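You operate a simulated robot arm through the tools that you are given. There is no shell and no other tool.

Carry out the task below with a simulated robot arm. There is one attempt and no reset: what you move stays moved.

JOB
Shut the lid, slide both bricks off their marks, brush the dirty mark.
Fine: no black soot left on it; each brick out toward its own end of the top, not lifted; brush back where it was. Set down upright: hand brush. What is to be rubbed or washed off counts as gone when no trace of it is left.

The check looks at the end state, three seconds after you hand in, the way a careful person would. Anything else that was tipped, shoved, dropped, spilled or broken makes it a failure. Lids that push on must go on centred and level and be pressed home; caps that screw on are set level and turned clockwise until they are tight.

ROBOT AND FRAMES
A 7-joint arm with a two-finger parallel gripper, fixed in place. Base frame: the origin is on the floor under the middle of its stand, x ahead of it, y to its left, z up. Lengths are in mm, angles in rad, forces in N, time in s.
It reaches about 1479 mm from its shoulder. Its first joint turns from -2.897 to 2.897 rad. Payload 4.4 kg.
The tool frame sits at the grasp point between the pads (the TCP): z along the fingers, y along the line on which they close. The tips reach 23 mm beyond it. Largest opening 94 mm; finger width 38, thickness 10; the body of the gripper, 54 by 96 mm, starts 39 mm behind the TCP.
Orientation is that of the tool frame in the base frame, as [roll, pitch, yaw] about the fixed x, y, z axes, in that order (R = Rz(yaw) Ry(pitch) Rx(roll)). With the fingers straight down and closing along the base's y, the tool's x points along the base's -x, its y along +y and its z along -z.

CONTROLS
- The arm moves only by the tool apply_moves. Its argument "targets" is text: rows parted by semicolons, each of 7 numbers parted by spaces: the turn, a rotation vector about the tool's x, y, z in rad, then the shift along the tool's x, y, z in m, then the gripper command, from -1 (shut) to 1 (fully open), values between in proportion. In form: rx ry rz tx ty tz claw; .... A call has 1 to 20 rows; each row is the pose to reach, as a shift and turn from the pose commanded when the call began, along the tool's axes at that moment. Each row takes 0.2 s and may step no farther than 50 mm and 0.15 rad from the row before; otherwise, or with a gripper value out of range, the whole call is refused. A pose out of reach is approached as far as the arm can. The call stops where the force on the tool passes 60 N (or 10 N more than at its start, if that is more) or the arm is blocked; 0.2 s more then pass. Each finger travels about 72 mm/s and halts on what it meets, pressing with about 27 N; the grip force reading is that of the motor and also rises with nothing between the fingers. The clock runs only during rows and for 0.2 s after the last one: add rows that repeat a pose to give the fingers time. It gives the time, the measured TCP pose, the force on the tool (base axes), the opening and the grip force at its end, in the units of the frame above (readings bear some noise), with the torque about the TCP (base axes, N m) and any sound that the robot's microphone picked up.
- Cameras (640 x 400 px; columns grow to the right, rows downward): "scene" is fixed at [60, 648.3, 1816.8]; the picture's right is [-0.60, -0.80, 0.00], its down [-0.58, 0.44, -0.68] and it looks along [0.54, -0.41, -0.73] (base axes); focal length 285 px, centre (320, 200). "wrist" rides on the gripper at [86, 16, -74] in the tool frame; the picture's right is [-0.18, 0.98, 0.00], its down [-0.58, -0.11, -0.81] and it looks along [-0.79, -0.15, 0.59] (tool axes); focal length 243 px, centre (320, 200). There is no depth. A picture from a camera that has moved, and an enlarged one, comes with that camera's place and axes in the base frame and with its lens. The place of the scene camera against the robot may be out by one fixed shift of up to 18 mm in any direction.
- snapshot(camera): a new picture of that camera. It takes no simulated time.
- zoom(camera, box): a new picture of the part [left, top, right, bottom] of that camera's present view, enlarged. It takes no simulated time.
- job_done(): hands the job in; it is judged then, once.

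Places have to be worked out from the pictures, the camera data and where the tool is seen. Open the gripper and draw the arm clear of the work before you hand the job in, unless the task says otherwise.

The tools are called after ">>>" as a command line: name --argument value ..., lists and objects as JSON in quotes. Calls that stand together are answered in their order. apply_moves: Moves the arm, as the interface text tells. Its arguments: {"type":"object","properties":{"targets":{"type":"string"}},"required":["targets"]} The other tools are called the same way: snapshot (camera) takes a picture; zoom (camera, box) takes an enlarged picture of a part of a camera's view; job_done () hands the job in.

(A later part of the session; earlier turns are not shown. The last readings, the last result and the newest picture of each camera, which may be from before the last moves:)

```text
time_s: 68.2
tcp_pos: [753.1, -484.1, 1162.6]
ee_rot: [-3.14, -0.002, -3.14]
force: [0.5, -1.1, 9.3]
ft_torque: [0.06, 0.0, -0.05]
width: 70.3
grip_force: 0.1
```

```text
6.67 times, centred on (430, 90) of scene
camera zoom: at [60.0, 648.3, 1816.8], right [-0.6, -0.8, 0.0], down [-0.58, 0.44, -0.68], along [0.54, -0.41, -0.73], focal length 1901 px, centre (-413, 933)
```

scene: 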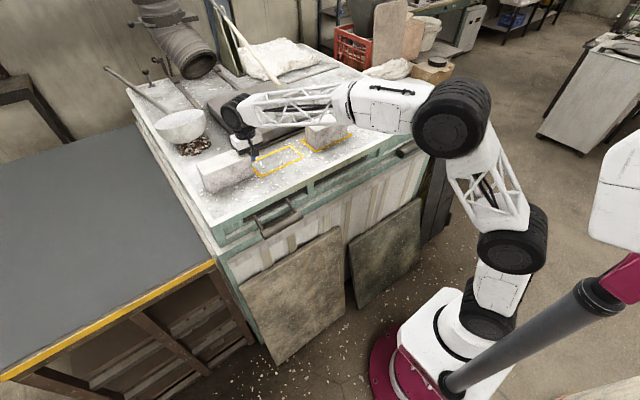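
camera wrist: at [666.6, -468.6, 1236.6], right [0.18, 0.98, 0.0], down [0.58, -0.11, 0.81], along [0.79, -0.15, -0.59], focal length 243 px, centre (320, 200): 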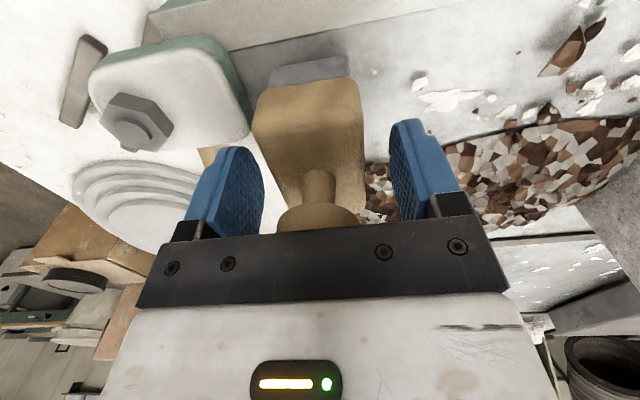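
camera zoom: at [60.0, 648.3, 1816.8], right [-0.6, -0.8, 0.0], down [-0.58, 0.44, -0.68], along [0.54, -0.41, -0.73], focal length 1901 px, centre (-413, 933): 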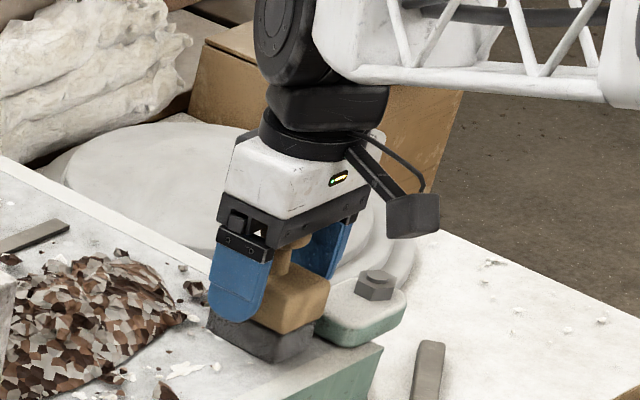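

The palm just touches the knob top (9 N), so I'll back off about 1.5 mm and close the fingers on the wood block.

>>> apply_moves --targets "0 0 0 0 0 -0.0015 0.5; 0 0 0 0 0 -0.0015 0.2; 0 0 0 0 0 -0.0015 -0.2; 0 0 0 0 0 -0.0015 -1; 0 0 0 0 0 -0.0015 -1; 0 0 0 0 0 -0.0015 -1"

>>> snapshot --camera "wrist"

>>> zoom --camera "scene" --box '[390, 60, 470, 120]'

```text
time_s: 69.6
tcp_pos: [753.5, -484.4, 1163.1]
ee_rot: [-3.14, -0.004, -3.14]
force: [0.6, 0.0, 0.7]
ft_torque: [-0.04, 0.02, -0.01]
width: 44.8
grip_force: 26.8
```

```text
taken
camera wrist: at [666.5, -468.5, 1237.1], right [0.18, 0.98, 0.0], down [0.58, -0.11, 0.8], along [0.79, -0.15, -0.59], focal length 243 px, centre (320, 200)
```

wrist: 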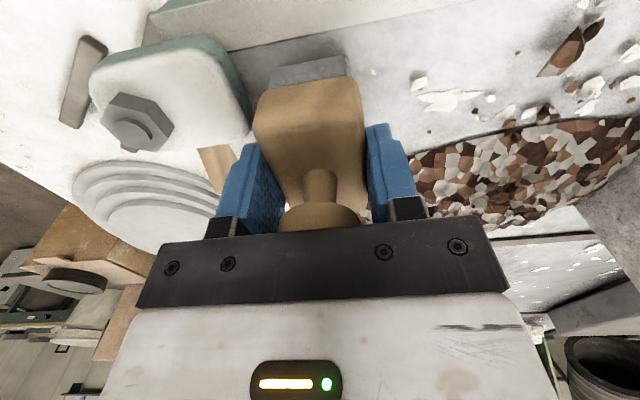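

```text
6.67 times, centred on (430, 90) of scene
camera zoom: at [60.0, 648.3, 1816.8], right [-0.6, -0.8, 0.0], down [-0.58, 0.44, -0.68], along [0.54, -0.41, -0.73], focal length 1901 px, centre (-413, 933)
```

zoom: 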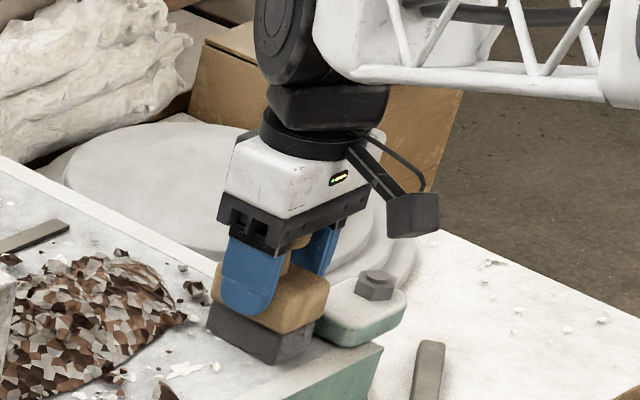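

The brush is gripped (width 44.8) at about (753.5, −484.4, 1163). I note this as its home pose and lift it straight up.

>>> apply_moves --targets "0 0 0 0 0 -0.01 -1; 0 0 0 0 0 -0.03 -1; 0 0 0 0 0 -0.06 -1; 0 0 0 0 0 -0.09 -1; 0 0 0 0 0 -0.12 -1; 0 0 0 0 0 -0.12 -1"

>>> zoom --camera "scene" --box '[390, 30, 490, 120]'

>>> snapshot --camera "wrist"

```text
time_s: 71.0
tcp_pos: [754.0, -486.3, 1284.0]
ee_rot: [-3.14, -0.003, -3.139]
force: [-0.2, 0.4, -1.8]
ft_torque: [0.01, 0.04, 0.0]
width: 44.7
grip_force: 26.9
```

```text
4.44 times, centred on (440, 75) of scene
camera zoom: at [60.0, 648.3, 1816.8], right [-0.6, -0.8, 0.0], down [-0.58, 0.44, -0.68], along [0.54, -0.41, -0.73], focal length 1267 px, centre (-213, 756)
```

zoom: 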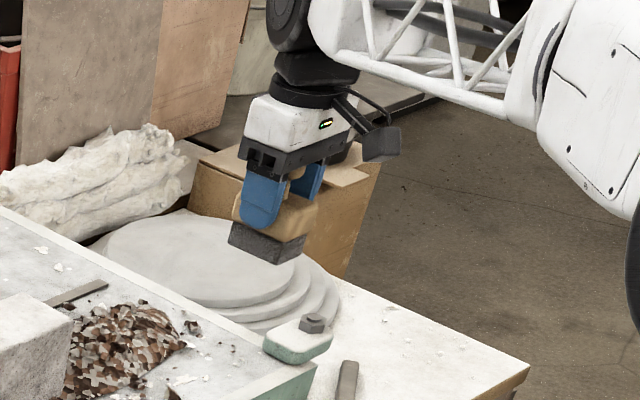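

```text
taken
camera wrist: at [667.3, -469.6, 1358.6], right [0.18, 0.98, 0.0], down [0.58, -0.11, 0.81], along [0.79, -0.15, -0.59], focal length 243 px, centre (320, 200)
```

wrist: 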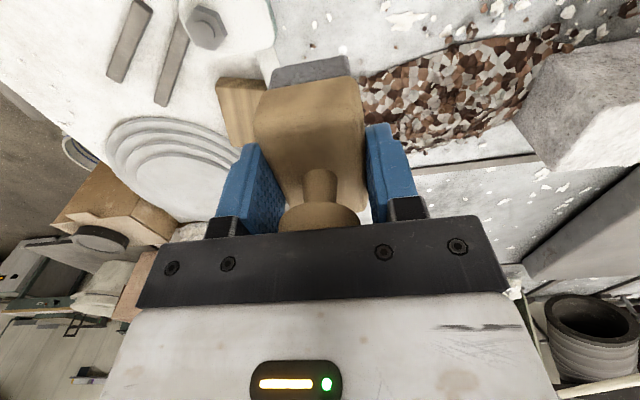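

The brush is held level. I'll carry it over the right brick (bottom at z ≈ 1230 against brick top 1197) to above the sooty mark.

>>> apply_moves --targets "0 0 0 -0.0085 0.045 0 -1; 0 0 0 -0.017 0.09 0 -1; 0 0 0 -0.0255 0.135 0 -1; 0 0 0 -0.034 0.18 0 -1; 0 0 0 -0.0425 0.225 0 -1; 0 0 0 -0.051 0.27 0 -1; 0 0 0 -0.0595 0.315 0 -1; 0 0 0 -0.068 0.36 0 -1; 0 0 0 -0.0765 0.405 0 -1; 0 0 0 -0.085 0.45 0 -1; 0 0 0 -0.0935 0.494 0 -1; 0 0 0 -0.0935 0.494 0 -1; 0 0 0 -0.0935 0.494 0 -1"

>>> snapshot --camera "wrist"

>>> zoom --camera "scene" --box '[260, 70, 420, 190]'

```text
time_s: 73.8
tcp_pos: [846.4, 10.5, 1278.8]
ee_rot: [3.141, -0.001, -3.14]
force: [0.1, 0.1, -1.1]
ft_torque: [-0.03, -0.02, 0.0]
width: 44.6
grip_force: 27.2
```

```text
taken
camera wrist: at [759.0, 27.1, 1352.7], right [0.18, 0.98, 0.0], down [0.58, -0.11, 0.81], along [0.79, -0.15, -0.59], focal length 243 px, centre (320, 200)
```

wrist: 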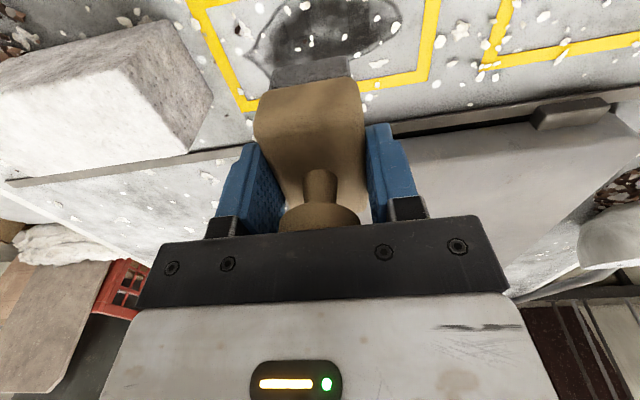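

```text
3.33 times, centred on (340, 130) of scene
camera zoom: at [60.0, 648.3, 1816.8], right [-0.6, -0.8, 0.0], down [-0.58, 0.44, -0.68], along [0.54, -0.41, -0.73], focal length 950 px, centre (253, 433)
```

zoom: 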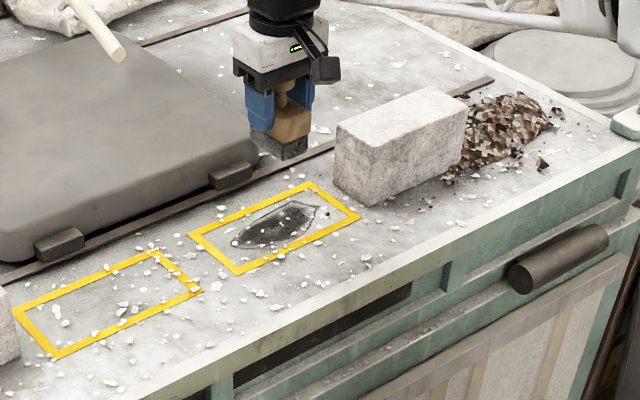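

Positioned over the soot at (846, 10). I'll lower to just above the surface, then feel for contact in small steps.

>>> apply_moves --targets "0 0 0 0 0 0.04 -1; 0 0 0 0 0 0.08 -1; 0 0 0 0 0 0.105 -1; 0 0 0 0 0 0.11 -1; 0 0 0 0 0 0.113 -1; 0 0 0 0 0 0.113 -1"

```text
time_s: 75.2
tcp_pos: [843.6, 8.9, 1168.8]
ee_rot: [-3.141, -0.002, -3.14]
force: [-0.7, 0.3, -1.3]
ft_torque: [-0.02, 0.02, 0.0]
width: 44.7
grip_force: 27.0
```

No contact yet at z ≈ 1169; contact should come near 1163. I'll lower a few more millimetres.

>>> apply_moves --targets "0 0 0 0 0 0.0015 -1; 0 0 0 0 0 0.003 -1; 0 0 0 0 0 0.004 -1; 0 0 0 0 0 0.004 -1"

```text
time_s: 76.2
tcp_pos: [844.5, 8.3, 1165.4]
ee_rot: [-3.14, -0.001, -3.14]
force: [0.1, 0.3, -1.3]
ft_torque: [-0.04, -0.01, 0.0]
width: 44.7
grip_force: 26.2
```

>>> apply_moves --targets "0 0 0 0 0 0.001 -1; 0 0 0 0 0 0.002 -1; 0 0 0 0 0 0.002 -1"

```text
time_s: 77.0
tcp_pos: [845.0, 8.7, 1163.4]
ee_rot: [-3.141, -0.002, -3.138]
force: [1.4, -0.5, 4.1]
ft_torque: [-0.02, 0.08, 0.02]
width: 44.7
grip_force: 27.3
```

Contact is made at z ≈ 1163.4, with about 5 N on the bristles. I'll make a first stroke left along y at x ≈ 845 and look at the effect.

>>> apply_moves --targets "0 0 0 0 0.012 0.0005 -1; 0 0 0 0 0.024 0.0005 -1; 0 0 0 0 0.036 0.0005 -1; 0 0 0 0 0.048 0.0005 -1; 0 0 0 0 0.06 0.0005 -1; 0 0 0 0 0.072 0.0005 -1; 0 0 0 0 0.082 0.0005 -1; 0 0 0 0 0.082 0.0005 -1"

>>> snapshot --camera "wrist"

>>> zoom --camera "scene" --box '[280, 90, 380, 160]'

```text
time_s: 78.8
tcp_pos: [845.9, 91.7, 1162.0]
ee_rot: [3.141, -0.002, -3.14]
force: [-1.2, -10.8, 25.3]
ft_torque: [-0.25, 0.17, 0.07]
width: 44.7
grip_force: 27.1
```

```text
taken
camera wrist: at [759.8, 107.1, 1236.8], right [0.18, 0.98, 0.0], down [0.58, -0.11, 0.81], along [0.79, -0.15, -0.59], focal length 243 px, centre (320, 200)
```

wrist: 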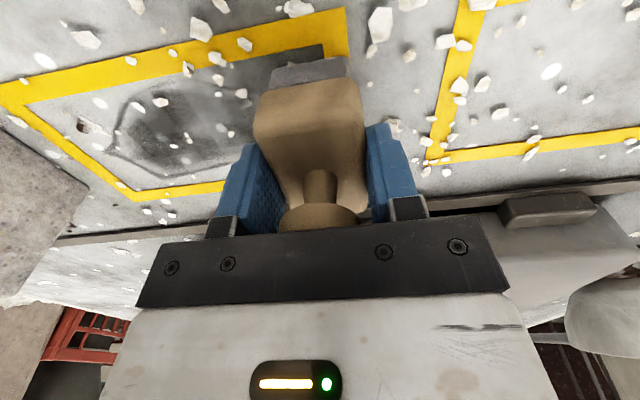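

```text
5.71 times, centred on (330, 125) of scene
camera zoom: at [60.0, 648.3, 1816.8], right [-0.6, -0.8, 0.0], down [-0.58, 0.44, -0.68], along [0.54, -0.41, -0.73], focal length 1629 px, centre (263, 629)
```

zoom: 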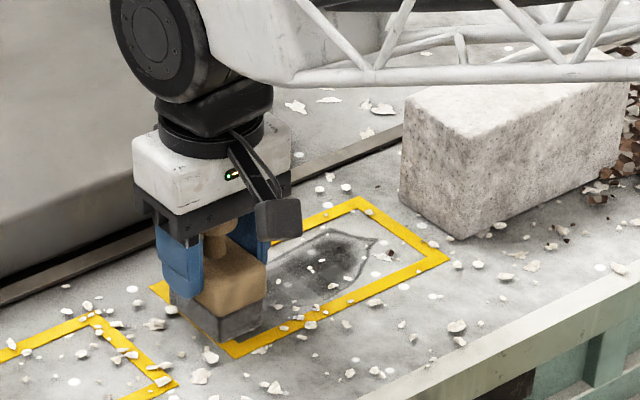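

Brushing works, as the soot faded where the brush passed. Force is 25 N, so I'll ease up 0.5 mm and stroke back to y ≈ −52 and return.

>>> apply_moves --targets "0 0 0 0 -0.014 -0.0005 -1; 0 0 0 0 -0.028 -0.0005 -1; 0 0 0 0 -0.042 -0.0005 -1; 0 0 0 0 -0.056 -0.0005 -1; 0 0 0 0 -0.07 -0.0005 -1; 0 0 0 0 -0.084 -0.0005 -1; 0 0 0 0 -0.098 -0.0005 -1; 0 0 0 0 -0.112 -0.0005 -1; 0 0 0 0 -0.126 -0.0005 -1; 0 0 0 0 -0.142 -0.0005 -1; 0 0 0 0 -0.128 -0.0005 -1; 0 0 0 0 -0.112 -0.0005 -1; 0 0 0 0 -0.096 -0.0005 -1; 0 0 0 0 -0.08 -0.0005 -1; 0 0 0 0 -0.064 -0.0005 -1; 0 0 0 0 -0.048 -0.0005 -1; 0 0 0 0 -0.032 -0.0005 -1; 0 0 0 0 -0.016 -0.0005 -1; 0 0 0 0 0 -0.0005 -1; 0 0 0 0 0 -0.0005 -1"

>>> snapshot --camera "wrist"

>>> zoom --camera "scene" --box '[280, 90, 380, 160]'

```text
time_s: 83.0
tcp_pos: [846.5, 91.8, 1162.4]
ee_rot: [3.14, -0.003, -3.14]
force: [-0.9, -0.1, -1.3]
ft_torque: [-0.02, 0.0, 0.02]
width: 44.8
grip_force: 27.1
```

```text
taken
camera wrist: at [760.0, 107.6, 1237.2], right [0.18, 0.98, 0.0], down [0.58, -0.11, 0.81], along [0.79, -0.15, -0.59], focal length 243 px, centre (320, 200)
```

wrist: 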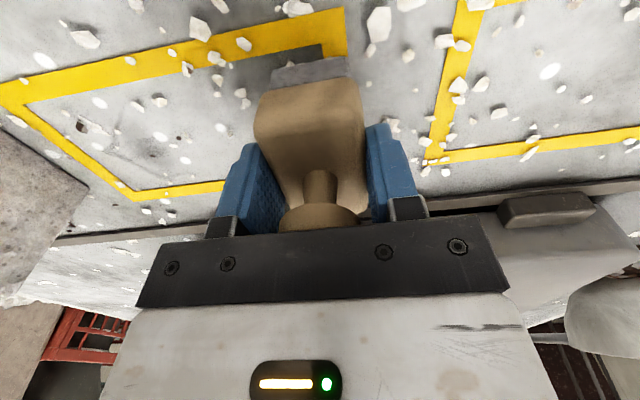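

```text
5.71 times, centred on (330, 125) of scene
camera zoom: at [60.0, 648.3, 1816.8], right [-0.6, -0.8, 0.0], down [-0.58, 0.44, -0.68], along [0.54, -0.41, -0.73], focal length 1629 px, centre (263, 629)
```

zoom: 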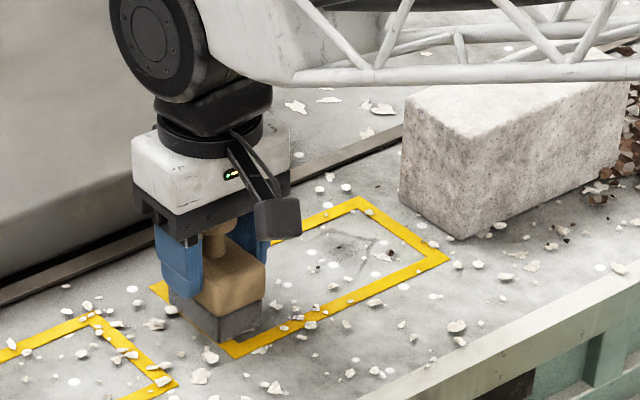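

The soot is almost gone, with only a faint outline left. I'll zoom in to see exactly what remains.

>>> zoom --camera "wrist" --box '[60, 60, 280, 200]'

>>> zoom --camera "scene" --box '[310, 110, 370, 150]'

```text
2.86 times, centred on (170, 130) of wrist
camera zoom: at [760.0, 107.6, 1237.2], right [0.18, 0.98, 0.0], down [0.58, -0.11, 0.81], along [0.79, -0.15, -0.59], focal length 693 px, centre (749, 400)
```

zoom: 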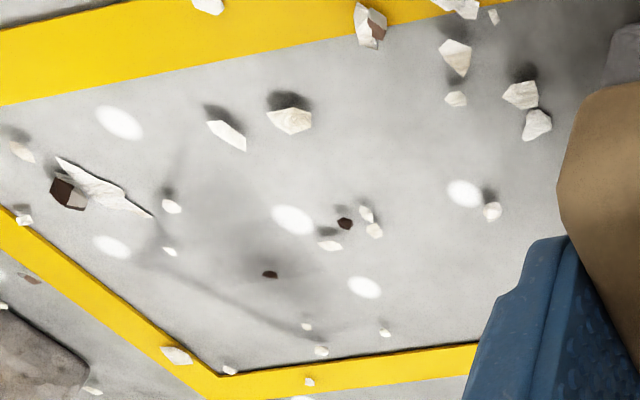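

```text
10.00 times, centred on (340, 130) of scene
camera zoom: at [60.0, 648.3, 1816.8], right [-0.6, -0.8, 0.0], down [-0.58, 0.44, -0.68], along [0.54, -0.41, -0.73], focal length 2851 px, centre (120, 900)
```

zoom: 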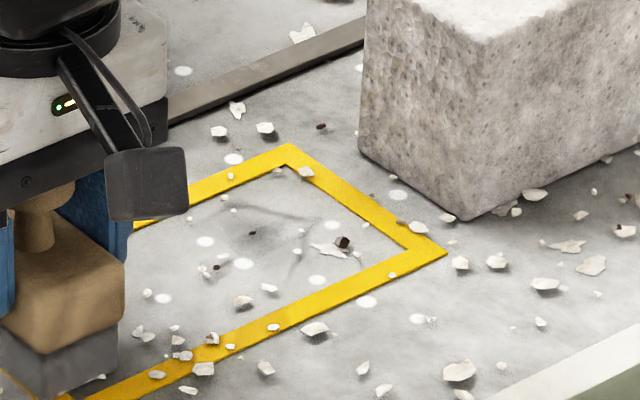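

A faint trace remains, mainly toward the right end and far side. I'll press about 0.7 mm deeper and make strokes at shifted x positions, 858 out and 834 back.

>>> apply_moves --targets "0 0 0 -0.012 -0.005 0.0007 -1; 0 0 0 -0.012 -0.021 0.0007 -1; 0 0 0 -0.012 -0.037 0.0007 -1; 0 0 0 -0.012 -0.053 0.0007 -1; 0 0 0 -0.012 -0.069 0.0007 -1; 0 0 0 -0.012 -0.085 0.0007 -1; 0 0 0 -0.012 -0.101 0.0007 -1; 0 0 0 -0.012 -0.117 0.0007 -1; 0 0 0 -0.012 -0.133 0.0007 -1; 0 0 0 -0.012 -0.146 0.0007 -1; 0 0 0 0.01 -0.146 0.0007 -1; 0 0 0 0.01 -0.13 0.0007 -1; 0 0 0 0.01 -0.114 0.0007 -1; 0 0 0 0.01 -0.098 0.0007 -1; 0 0 0 0.01 -0.082 0.0007 -1; 0 0 0 0.01 -0.066 0.0007 -1; 0 0 0 0.01 -0.05 0.0007 -1; 0 0 0 0.01 -0.034 0.0007 -1; 0 0 0 0.01 -0.018 0.0007 -1; 0 0 0 0.01 -0.002 0.0007 -1"

>>> zoom --camera "wrist" --box '[60, 60, 280, 200]'

>>> zoom --camera "scene" --box '[310, 110, 370, 150]'

```text
time_s: 87.2
tcp_pos: [836.0, 88.9, 1162.5]
ee_rot: [-3.14, -0.002, -3.14]
force: [-0.7, -13.9, 27.9]
ft_torque: [-0.48, 0.15, 0.06]
width: 44.5
grip_force: 27.4
```

```text
2.86 times, centred on (170, 130) of wrist
camera zoom: at [748.8, 105.8, 1236.6], right [0.18, 0.98, 0.0], down [0.58, -0.11, 0.81], along [0.79, -0.15, -0.59], focal length 693 px, centre (749, 400)
```

zoom: 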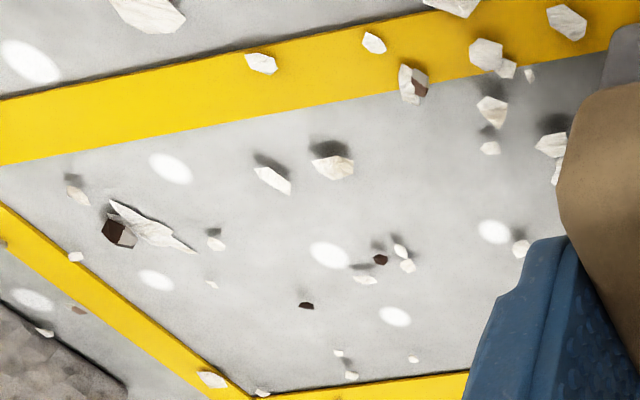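

```text
10.00 times, centred on (340, 130) of scene
camera zoom: at [60.0, 648.3, 1816.8], right [-0.6, -0.8, 0.0], down [-0.58, 0.44, -0.68], along [0.54, -0.41, -0.73], focal length 2851 px, centre (120, 900)
```

zoom: 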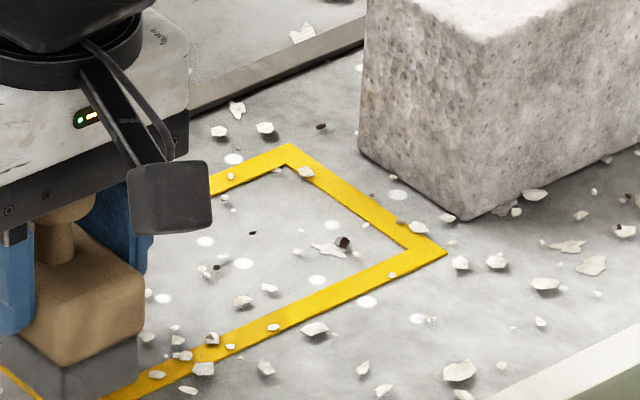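

The visible part looks clean now. To be thorough I'll make one more round with wider x offsets (866 out, 826 back) to cover the fringes.

>>> apply_moves --targets "0 0 0 -0.03 0.002 -0.0003 -1; 0 0 0 -0.03 -0.014 -0.0003 -1; 0 0 0 -0.03 -0.03 -0.0003 -1; 0 0 0 -0.03 -0.046 -0.0003 -1; 0 0 0 -0.03 -0.062 -0.0003 -1; 0 0 0 -0.03 -0.078 -0.0003 -1; 0 0 0 -0.03 -0.094 -0.0003 -1; 0 0 0 -0.03 -0.11 -0.0003 -1; 0 0 0 -0.03 -0.126 -0.0003 -1; 0 0 0 -0.03 -0.142 -0.0003 -1; 0 0 0 0.01 -0.142 -0.0003 -1; 0 0 0 0.01 -0.126 -0.0003 -1; 0 0 0 0.01 -0.11 -0.0003 -1; 0 0 0 0.01 -0.094 -0.0003 -1; 0 0 0 0.01 -0.078 -0.0003 -1; 0 0 0 0.01 -0.062 -0.0003 -1; 0 0 0 0.01 -0.046 -0.0003 -1; 0 0 0 0.01 -0.03 -0.0003 -1; 0 0 0 0.01 -0.014 -0.0003 -1; 0 0 0 0.01 0.002 -0.0003 -1"

>>> zoom --camera "scene" --box '[300, 110, 360, 150]'

```text
time_s: 91.4
tcp_pos: [825.2, 92.2, 1162.8]
ee_rot: [-3.141, -0.004, -3.138]
force: [-0.7, 0.4, -1.5]
ft_torque: [0.01, 0.01, 0.03]
width: 44.7
grip_force: 27.1
```

```text
10.00 times, centred on (330, 130) of scene
camera zoom: at [60.0, 648.3, 1816.8], right [-0.6, -0.8, 0.0], down [-0.58, 0.44, -0.68], along [0.54, -0.41, -0.73], focal length 2851 px, centre (220, 900)
```

zoom: 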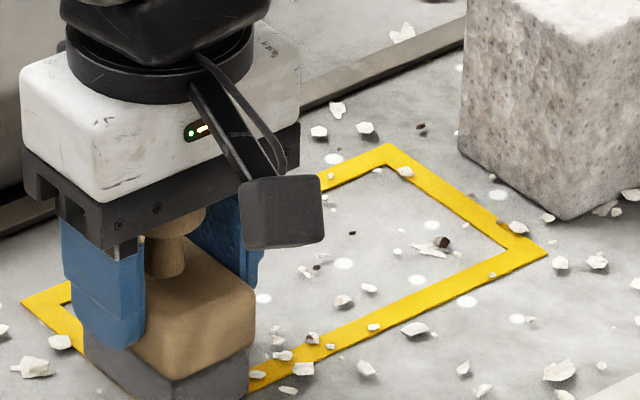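

There's no load at the end of that round, so I'll lift and back off a little to inspect the whole mark.

>>> apply_moves --targets "0 0 0 0 0 -0.03 -1; 0 0 0 0.01 0 -0.07 -1; 0 0 0 0.04 0 -0.1 -1; 0 0 0 0.07 -0.02 -0.12 -1; 0 0 0 0.09 -0.06 -0.12 -1; 0 0 0 0.09 -0.06 -0.12 -1"

>>> snapshot --camera "wrist"

>>> zoom --camera "scene" --box '[295, 105, 375, 155]'

>>> zoom --camera "wrist" --box '[220, 0, 500, 150]'

```text
time_s: 92.8
tcp_pos: [738.4, 33.4, 1279.4]
ee_rot: [-3.141, -0.003, -3.14]
force: [1.0, 0.0, -1.7]
ft_torque: [0.02, -0.03, -0.01]
width: 44.6
grip_force: 27.9
```

```text
taken
camera wrist: at [651.1, 48.8, 1353.3], right [0.18, 0.98, 0.0], down [0.58, -0.11, 0.8], along [0.79, -0.15, -0.59], focal length 243 px, centre (320, 200)
```

wrist: 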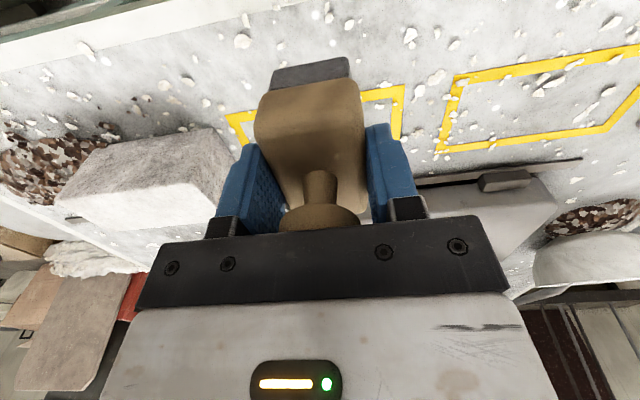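

```text
8.00 times, centred on (335, 130) of scene
camera zoom: at [60.0, 648.3, 1816.8], right [-0.6, -0.8, 0.0], down [-0.58, 0.44, -0.68], along [0.54, -0.41, -0.73], focal length 2281 px, centre (200, 760)
```

zoom: 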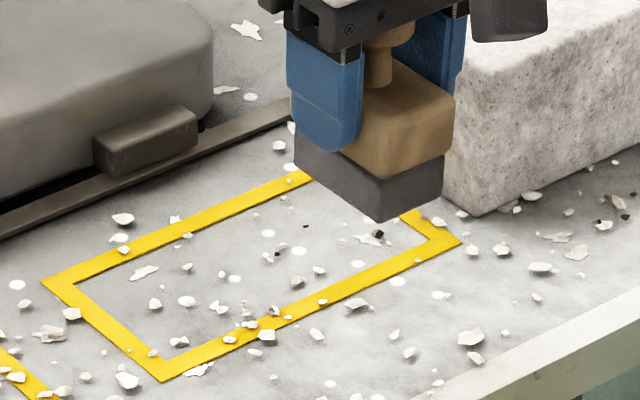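

```text
2.29 times, centred on (360, 75) of wrist
camera zoom: at [651.1, 48.8, 1353.3], right [0.18, 0.98, 0.0], down [0.58, -0.11, 0.8], along [0.79, -0.15, -0.59], focal length 555 px, centre (229, 486)
```

zoom: 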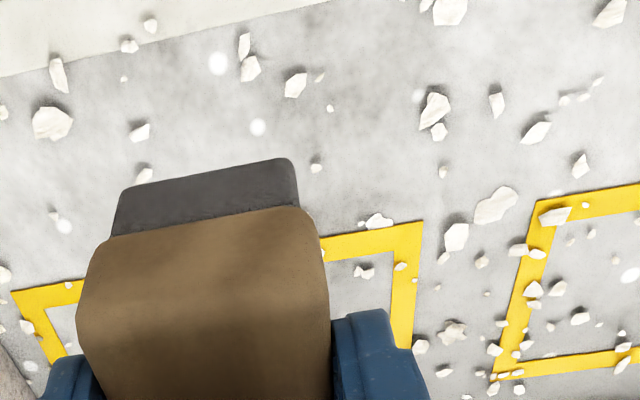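

What I can see looks clean. I'll shift the brush aside (left) so both cameras see the full mark.

>>> apply_moves --targets "0 0 0 0 0.045 -0.01 -1; 0 0 0 -0.01 0.09 -0.02 -1; 0 0 0 -0.02 0.135 -0.03 -1; 0 0 0 -0.03 0.17 -0.04 -1; 0 0 0 -0.03 0.17 -0.04 -1"

>>> zoom --camera "scene" --box '[295, 105, 375, 155]'

>>> zoom --camera "wrist" --box '[60, 40, 280, 180]'

>>> zoom --camera "scene" --box '[260, 115, 320, 160]'

```text
time_s: 94.0
tcp_pos: [763.9, 200.5, 1324.0]
ee_rot: [3.141, 0.0, -3.139]
force: [-0.8, 0.0, -1.7]
ft_torque: [0.01, 0.03, 0.02]
width: 44.6
grip_force: 26.7
```

```text
8.00 times, centred on (335, 130) of scene
camera zoom: at [60.0, 648.3, 1816.8], right [-0.6, -0.8, 0.0], down [-0.58, 0.44, -0.68], along [0.54, -0.41, -0.73], focal length 2281 px, centre (200, 760)
```

zoom: 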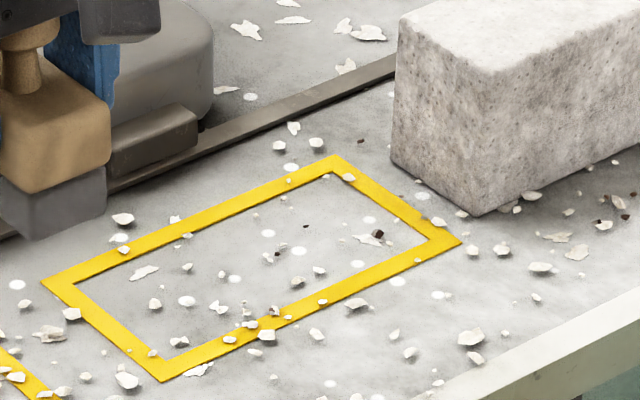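

```text
2.86 times, centred on (170, 110) of wrist
camera zoom: at [678.3, 217.6, 1398.0], right [0.18, 0.98, 0.0], down [0.58, -0.11, 0.81], along [0.79, -0.15, -0.59], focal length 693 px, centre (749, 457)
```

zoom: 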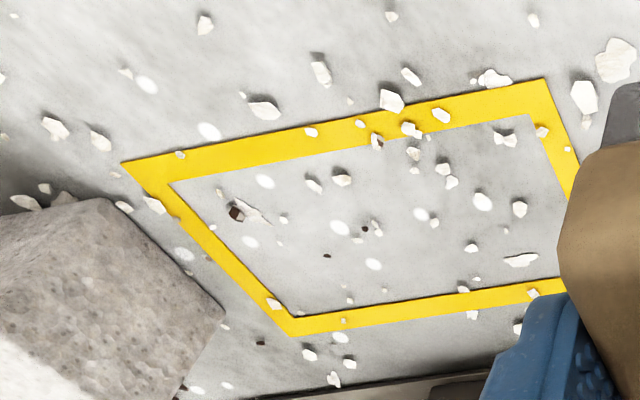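

```text
8.89 times, centred on (290, 138) of scene
camera zoom: at [60.0, 648.3, 1816.8], right [-0.6, -0.8, 0.0], down [-0.58, 0.44, -0.68], along [0.54, -0.41, -0.73], focal length 2534 px, centre (587, 756)
```

zoom: 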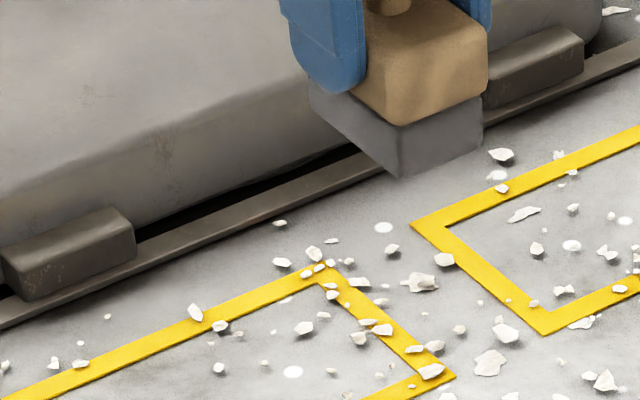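

The mark looks fully clean in both cameras. To make sure no faint trace remains I'll do one more round with real pressure, so I'm returning to the mark's left end and lowering to just above contact.

>>> apply_moves --targets "0 0 0 -0.03 -0.03 0 -1; 0 0 0 -0.06 -0.06 0 -1; 0 0 0 -0.082 -0.1 0 -1; 0 0 0 -0.082 -0.112 0.04 -1; 0 0 0 -0.082 -0.112 0.08 -1; 0 0 0 -0.082 -0.112 0.12 -1; 0 0 0 -0.082 -0.112 0.15 -1; 0 0 0 -0.082 -0.112 0.158 -1; 0 0 0 -0.082 -0.112 0.158 -1"

```text
time_s: 96.0
tcp_pos: [847.0, 87.3, 1165.7]
ee_rot: [3.14, -0.002, -3.139]
force: [0.6, 0.6, -1.2]
ft_torque: [0.03, -0.05, 0.05]
width: 44.4
grip_force: 26.4
```

The brush is just above the surface at (847, 87). I'll lower the last few millimetres until I feel contact.

>>> apply_moves --targets "0 0 0 0 0 0.0015 -1; 0 0 0 0 0 0.003 -1; 0 0 0 0 0 0.0035 -1; 0 0 0 0 0 0.0035 -1"

```text
time_s: 97.0
tcp_pos: [846.0, 88.6, 1162.4]
ee_rot: [3.141, 0.0, -3.139]
force: [5.0, -4.5, 17.3]
ft_torque: [-0.17, 0.15, 0.1]
width: 45.0
grip_force: 27.0
```

Contact is good at about 17 N. I'll stroke out at x ≈ 846 to the right end and back at x ≈ 860.

>>> apply_moves --targets "0 0 0 0 -0.016 0 -1; 0 0 0 0 -0.032 0 -1; 0 0 0 0 -0.048 0 -1; 0 0 0 0 -0.064 0 -1; 0 0 0 0 -0.08 0 -1; 0 0 0 0 -0.096 0 -1; 0 0 0 0 -0.112 0 -1; 0 0 0 0 -0.128 0 -1; 0 0 0 0 -0.14 0 -1; 0 0 0 -0.014 -0.14 0 -1; 0 0 0 -0.014 -0.124 0 -1; 0 0 0 -0.014 -0.108 0 -1; 0 0 0 -0.014 -0.092 0 -1; 0 0 0 -0.014 -0.076 0 -1; 0 0 0 -0.014 -0.06 0 -1; 0 0 0 -0.014 -0.044 0 -1; 0 0 0 -0.014 -0.028 0 -1; 0 0 0 -0.014 -0.012 0 -1; 0 0 0 -0.014 0.002 0 -1; 0 0 0 0.014 0.002 0 -1"

```text
time_s: 99.1
tcp_pos: [851.7, -51.0, 1161.7]
ee_rot: [-3.14, -0.001, 3.141]
force: [-2.5, -0.3, 4.3]
ft_torque: [-0.05, -0.04, -0.01]
width: 44.9
grip_force: 26.9
stopped in row 10: the force on the tool passed its limit at 62 N (the readings are from after the stop); the commanded pose is now the measured one
```

A force spike stopped the stroke at the right end (y ≈ −51). I'll look at the brush and the nearby brick before continuing.

>>> zoom --camera "scene" --box '[300, 80, 400, 150]'

>>> snapshot --camera "wrist"

```text
5.71 times, centred on (350, 115) of scene
camera zoom: at [60.0, 648.3, 1816.8], right [-0.6, -0.8, 0.0], down [-0.58, 0.44, -0.68], along [0.54, -0.41, -0.73], focal length 1629 px, centre (149, 686)
```

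zoom: 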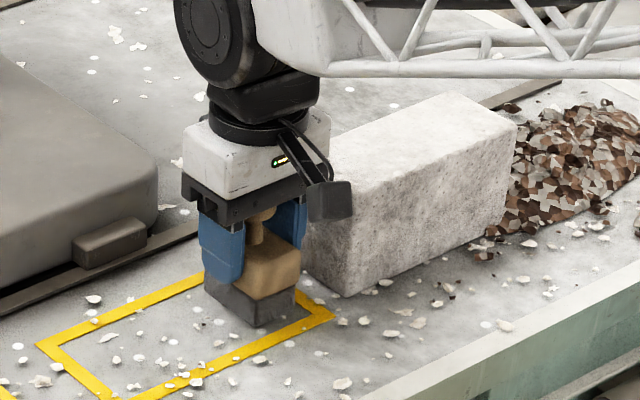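

```text
taken
camera wrist: at [765.0, -35.2, 1236.4], right [0.18, 0.98, 0.0], down [0.58, -0.11, 0.81], along [0.79, -0.15, -0.59], focal length 243 px, centre (320, 200)
```

wrist: 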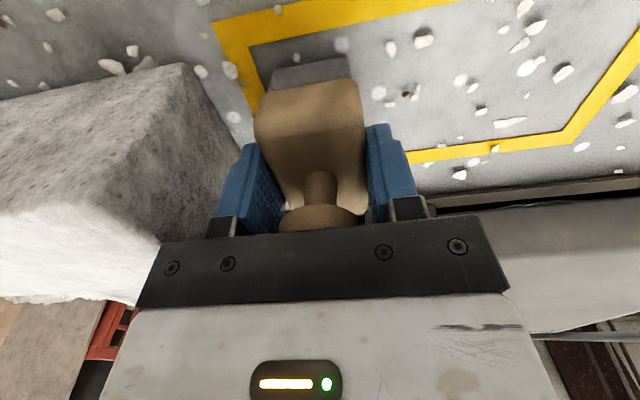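

Nothing has been disturbed; the spike came from shifting sideways under pressure. I'll ease up slightly and make the return stroke at x ≈ 852.

>>> apply_moves --targets "0 0 0 0 0.012 -0.0002 -1; 0 0 0 0 0.026 -0.0002 -1; 0 0 0 0 0.04 -0.0002 -1; 0 0 0 0 0.054 -0.0002 -1; 0 0 0 0 0.068 -0.0002 -1; 0 0 0 0 0.082 -0.0002 -1; 0 0 0 0 0.096 -0.0002 -1; 0 0 0 0 0.11 -0.0002 -1; 0 0 0 0 0.124 -0.0002 -1; 0 0 0 0 0.138 -0.0002 -1; 0 0 0 0 0.138 -0.0002 -1"

>>> zoom --camera "scene" --box '[290, 100, 380, 160]'

```text
time_s: 101.5
tcp_pos: [852.3, 87.6, 1162.5]
ee_rot: [-3.139, 0.0, -3.141]
force: [0.5, -15.5, 41.6]
ft_torque: [-0.44, -0.2, -0.03]
width: 44.7
grip_force: 27.1
```

```text
6.67 times, centred on (335, 130) of scene
camera zoom: at [60.0, 648.3, 1816.8], right [-0.6, -0.8, 0.0], down [-0.58, 0.44, -0.68], along [0.54, -0.41, -0.73], focal length 1901 px, centre (220, 667)
```

zoom: 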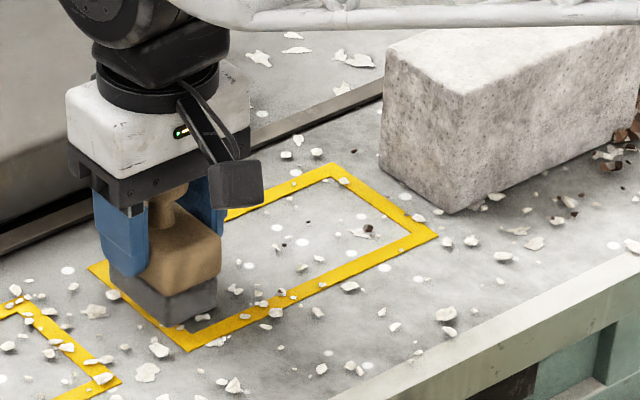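

The mark is clean and was firmly brushed. I'll lift the brush straight up and carry it back to above its home spot at (753.5, −484.6).

>>> apply_moves --targets "0 0 0 0 0 -0.04 -1; 0 0 0 0 0 -0.085 -1; 0 0 0 0 0 -0.125 -1; 0 0 0 0.0076 -0.044 -0.125 -1; 0 0 0 0.0151 -0.0879 -0.125 -1; 0 0 0 0.0227 -0.1319 -0.125 -1; 0 0 0 0.0302 -0.1759 -0.125 -1; 0 0 0 0.0378 -0.2198 -0.125 -1; 0 0 0 0.0453 -0.2638 -0.125 -1; 0 0 0 0.0529 -0.3078 -0.125 -1; 0 0 0 0.0604 -0.3518 -0.125 -1; 0 0 0 0.068 -0.3957 -0.125 -1; 0 0 0 0.0755 -0.4397 -0.125 -1; 0 0 0 0.0831 -0.4837 -0.125 -1; 0 0 0 0.0906 -0.5276 -0.125 -1; 0 0 0 0.0982 -0.5716 -0.125 -1; 0 0 0 0.0982 -0.5716 -0.125 -1; 0 0 0 0.0982 -0.5716 -0.125 -1"

>>> snapshot --camera "wrist"

>>> zoom --camera "scene" --box '[295, 105, 375, 155]'

>>> zoom --camera "scene" --box '[390, 30, 490, 120]'

```text
time_s: 105.3
tcp_pos: [753.0, -482.8, 1289.5]
ee_rot: [-3.14, -0.001, 3.141]
force: [-0.6, 0.3, -2.0]
ft_torque: [0.02, -0.02, 0.01]
width: 44.6
grip_force: 27.1
```

```text
taken
camera wrist: at [666.9, -467.4, 1363.4], right [0.18, 0.98, 0.0], down [0.58, -0.11, 0.81], along [0.79, -0.15, -0.59], focal length 243 px, centre (320, 200)
```

wrist: 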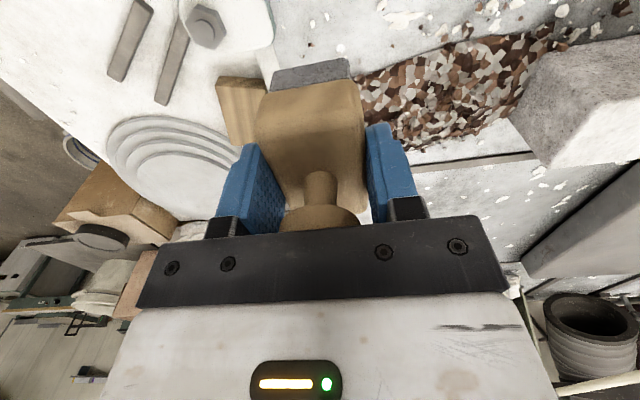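

```text
8.00 times, centred on (335, 130) of scene
camera zoom: at [60.0, 648.3, 1816.8], right [-0.6, -0.8, 0.0], down [-0.58, 0.44, -0.68], along [0.54, -0.41, -0.73], focal length 2281 px, centre (200, 760)
```

zoom: 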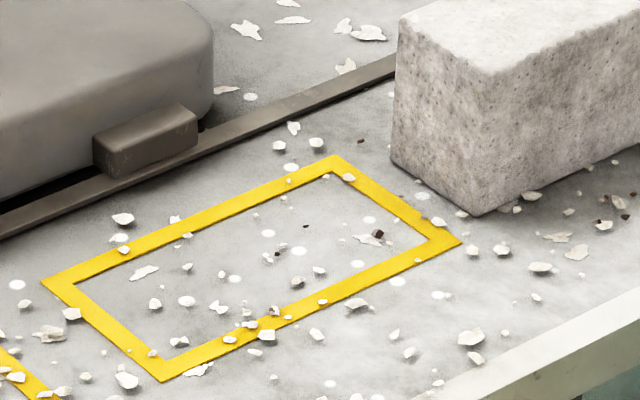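

```text
4.44 times, centred on (440, 75) of scene
camera zoom: at [60.0, 648.3, 1816.8], right [-0.6, -0.8, 0.0], down [-0.58, 0.44, -0.68], along [0.54, -0.41, -0.73], focal length 1267 px, centre (-213, 756)
```

zoom: 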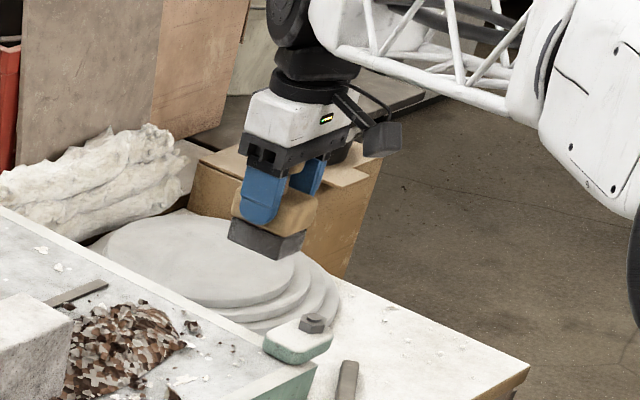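

The mark is clean and the brush is above its home. I'll lower it to just above the surface.

>>> apply_moves --targets "0 0 0 0 0 0.04 -1; 0 0 0 0 0 0.08 -1; 0 0 0 0 0 0.11 -1; 0 0 0 0 0 0.118 -1; 0 0 0 0 0 0.118 -1"

>>> snapshot --camera "wrist"

>>> zoom --camera "scene" --box '[390, 60, 470, 120]'

```text
time_s: 106.5
tcp_pos: [752.7, -487.3, 1168.1]
ee_rot: [-3.14, -0.002, 3.141]
force: [0.4, -0.5, -0.7]
ft_torque: [0.0, 0.01, -0.02]
width: 44.7
grip_force: 26.6
```

```text
taken
camera wrist: at [665.9, -470.6, 1242.3], right [0.18, 0.98, 0.0], down [0.58, -0.11, 0.81], along [0.79, -0.15, -0.59], focal length 243 px, centre (320, 200)
```

wrist: 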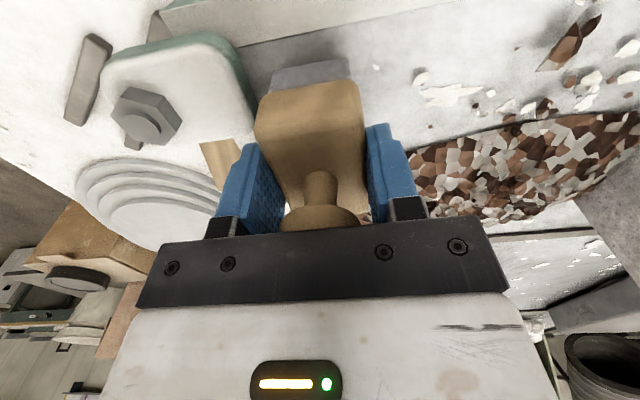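

```text
6.67 times, centred on (430, 90) of scene
camera zoom: at [60.0, 648.3, 1816.8], right [-0.6, -0.8, 0.0], down [-0.58, 0.44, -0.68], along [0.54, -0.41, -0.73], focal length 1901 px, centre (-413, 933)
```

zoom: 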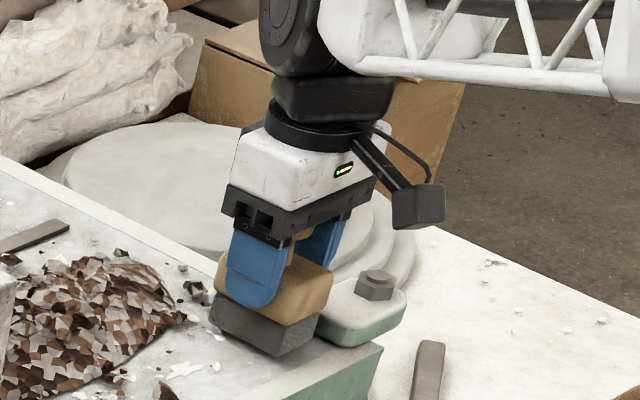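

The brush hangs just above its place. I'll lower it gently to contact without releasing, so I can compare with the earlier home pictures.

>>> apply_moves --targets "0 0 0 0 0 0.002 -1; 0 0 0 0 0 0.004 -1; 0 0 0 0 0 0.0055 -1; 0 0 0 0 0 0.0055 -1; 0 0 0 0 0 0.0055 -1"

>>> snapshot --camera "wrist"

>>> zoom --camera "scene" --box '[390, 60, 470, 120]'

```text
time_s: 107.7
tcp_pos: [754.3, -486.0, 1163.6]
ee_rot: [-3.14, -0.002, -3.14]
force: [0.1, 1.1, -1.1]
ft_torque: [0.03, 0.0, -0.01]
width: 44.9
grip_force: 26.9
```

```text
taken
camera wrist: at [666.9, -469.2, 1237.3], right [0.18, 0.98, 0.0], down [0.58, -0.11, 0.81], along [0.79, -0.15, -0.59], focal length 243 px, centre (320, 200)
```

wrist: 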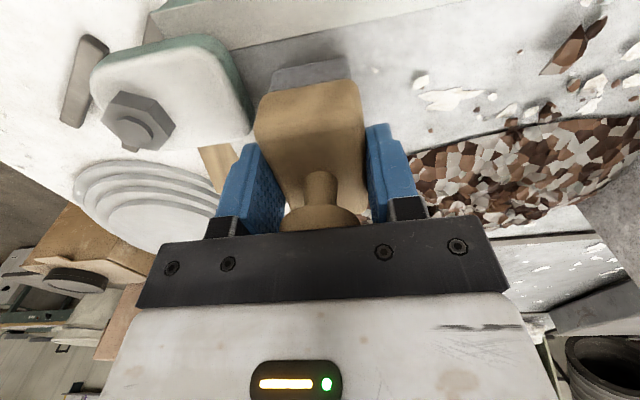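

```text
6.67 times, centred on (430, 90) of scene
camera zoom: at [60.0, 648.3, 1816.8], right [-0.6, -0.8, 0.0], down [-0.58, 0.44, -0.68], along [0.54, -0.41, -0.73], focal length 1901 px, centre (-413, 933)
```

zoom: 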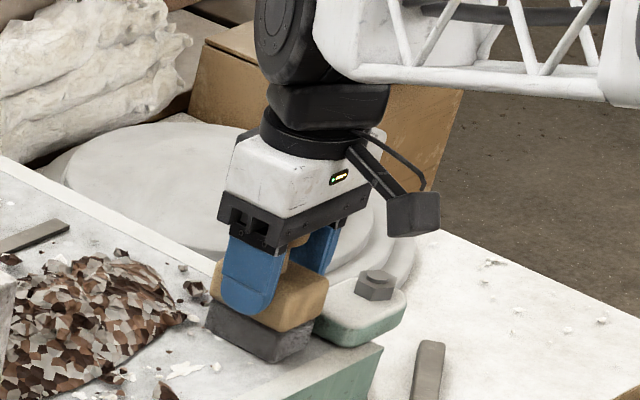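

The view now matches the home picture closely, but the force shows it is still just off the surface. I'll lower a bit more.

>>> apply_moves --targets "0 0 0 0 0 0.0007 -1; 0 0 0 0 0 0.0014 -1; 0 0 0 0 0 0.0014 -1; 0 0 0 0 0 0.0014 -1"

>>> zoom --camera "scene" --box '[400, 80, 450, 120]'

>>> zoom --camera "wrist" --box '[200, 20, 440, 220]'

```text
time_s: 108.7
tcp_pos: [752.1, -485.7, 1162.9]
ee_rot: [-3.14, -0.001, -3.141]
force: [-0.2, 0.0, -1.2]
ft_torque: [-0.01, 0.0, -0.03]
width: 44.6
grip_force: 27.0
```

```text
10.00 times, centred on (425, 100) of scene
camera zoom: at [60.0, 648.3, 1816.8], right [-0.6, -0.8, 0.0], down [-0.58, 0.44, -0.68], along [0.54, -0.41, -0.73], focal length 2851 px, centre (-730, 1200)
```

zoom: 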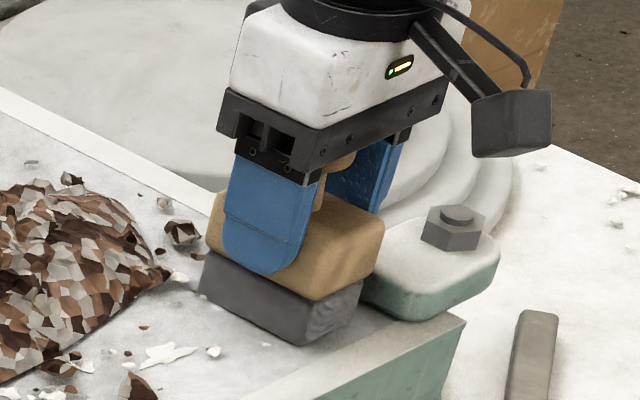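

```text
2.00 times, centred on (320, 120) of wrist
camera zoom: at [666.0, -469.0, 1237.0], right [0.18, 0.98, 0.0], down [0.58, -0.11, 0.81], along [0.79, -0.15, -0.59], focal length 485 px, centre (320, 360)
```

zoom: 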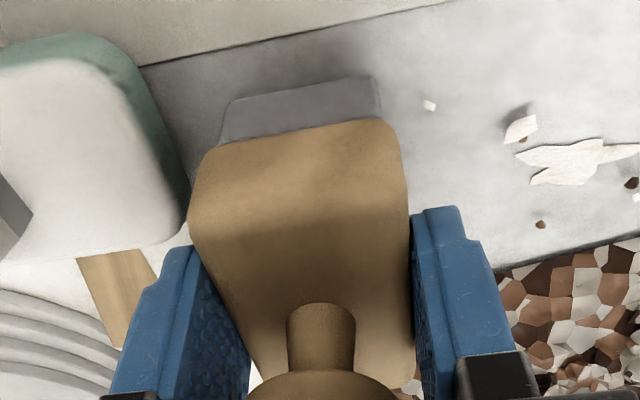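

Still no contact, as the brush has shifted slightly up in the grip during scrubbing. I'll go down in further half-millimetre steps.

>>> apply_moves --targets "0 0 0 0 0 0.0005 -1; 0 0 0 0 0 0.001 -1; 0 0 0 0 0 0.001 -1; 0 0 0 0 0 0.001 -1"

```text
time_s: 109.7
tcp_pos: [752.5, -485.6, 1163.3]
ee_rot: [-3.14, -0.003, -3.141]
force: [-3.2, -1.0, 6.2]
ft_torque: [0.02, -0.14, 0.0]
width: 44.6
grip_force: 27.0
```

The bristles are on the surface (about 7 N). I'll open the fingers to release and check that it stays upright.

>>> apply_moves --targets "0 0 0 0 0 0 -0.02; 0 0 0 0 0 0 0.1; 0 0 0 0 0 0 0.3; 0 0 0 0 0 0 0.5; 0 0 0 0 0 0 0.5"

>>> snapshot --camera "wrist"

>>> zoom --camera "scene" --box '[400, 80, 450, 120]'

```text
time_s: 110.9
tcp_pos: [753.5, -484.7, 1163.0]
ee_rot: [-3.14, -0.003, -3.141]
force: [-0.5, -1.0, 9.1]
ft_torque: [0.01, -0.03, 0.0]
width: 70.4
grip_force: 0.1
```

```text
taken
camera wrist: at [666.2, -468.8, 1236.6], right [0.18, 0.98, 0.0], down [0.58, -0.11, 0.81], along [0.79, -0.15, -0.59], focal length 243 px, centre (320, 200)
```

wrist: 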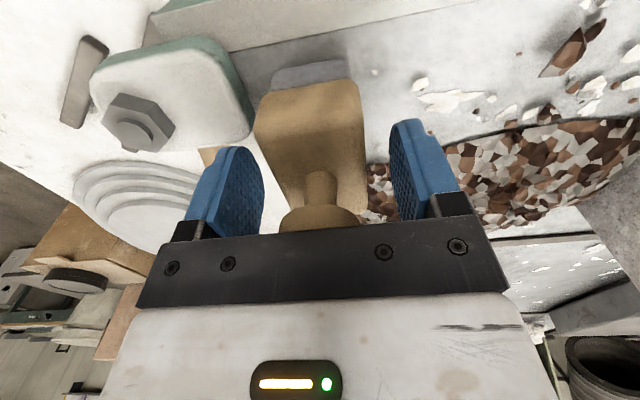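

```text
10.00 times, centred on (425, 100) of scene
camera zoom: at [60.0, 648.3, 1816.8], right [-0.6, -0.8, 0.0], down [-0.58, 0.44, -0.68], along [0.54, -0.41, -0.73], focal length 2851 px, centre (-730, 1200)
```

zoom: 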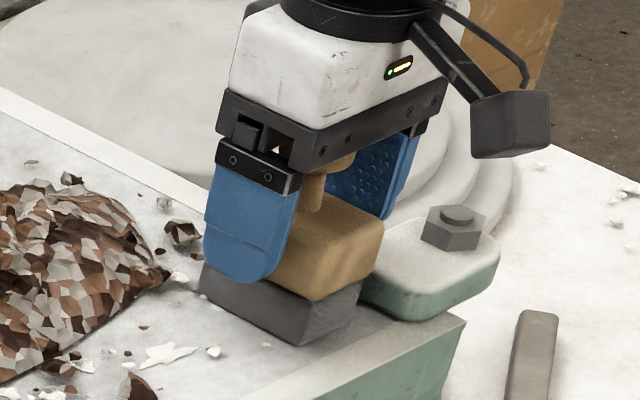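

The brush is standing on its own. I'll rise straight up to the same height as the pre-grasp picture to compare positions.

>>> apply_moves --targets "0 0 0 0 0 -0.01 0.5; 0 0 0 0 0 -0.03 0.5; 0 0 0 0 0 -0.06 0.5; 0 0 0 -0.0035 0.0015 -0.098 0.5; 0 0 0 -0.0035 0.0015 -0.098 0.5"

>>> zoom --camera "wrist" --box '[200, 0, 440, 200]'

>>> zoom --camera "scene" --box '[380, 50, 480, 130]'

```text
time_s: 112.1
tcp_pos: [756.9, -486.1, 1262.9]
ee_rot: [-3.139, -0.001, -3.141]
force: [-0.7, 0.5, 0.4]
ft_torque: [0.0, -0.01, 0.0]
width: 70.6
grip_force: 0.0
```

```text
2.00 times, centred on (320, 100) of wrist
camera zoom: at [671.2, -469.7, 1337.0], right [0.18, 0.98, 0.0], down [0.58, -0.11, 0.81], along [0.79, -0.15, -0.59], focal length 485 px, centre (320, 400)
```

zoom: 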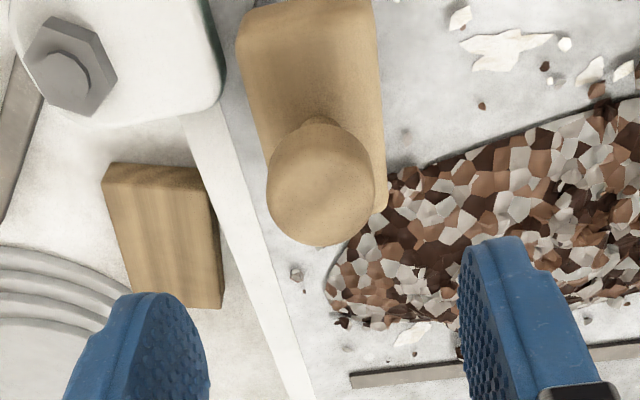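

```text
5.00 times, centred on (430, 90) of scene
camera zoom: at [60.0, 648.3, 1816.8], right [-0.6, -0.8, 0.0], down [-0.58, 0.44, -0.68], along [0.54, -0.41, -0.73], focal length 1426 px, centre (-230, 750)
```

zoom: 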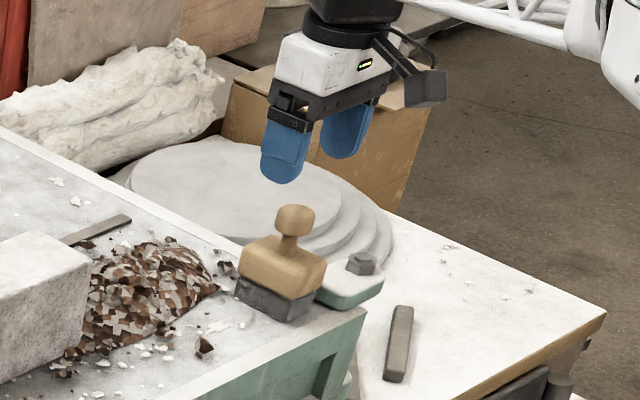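

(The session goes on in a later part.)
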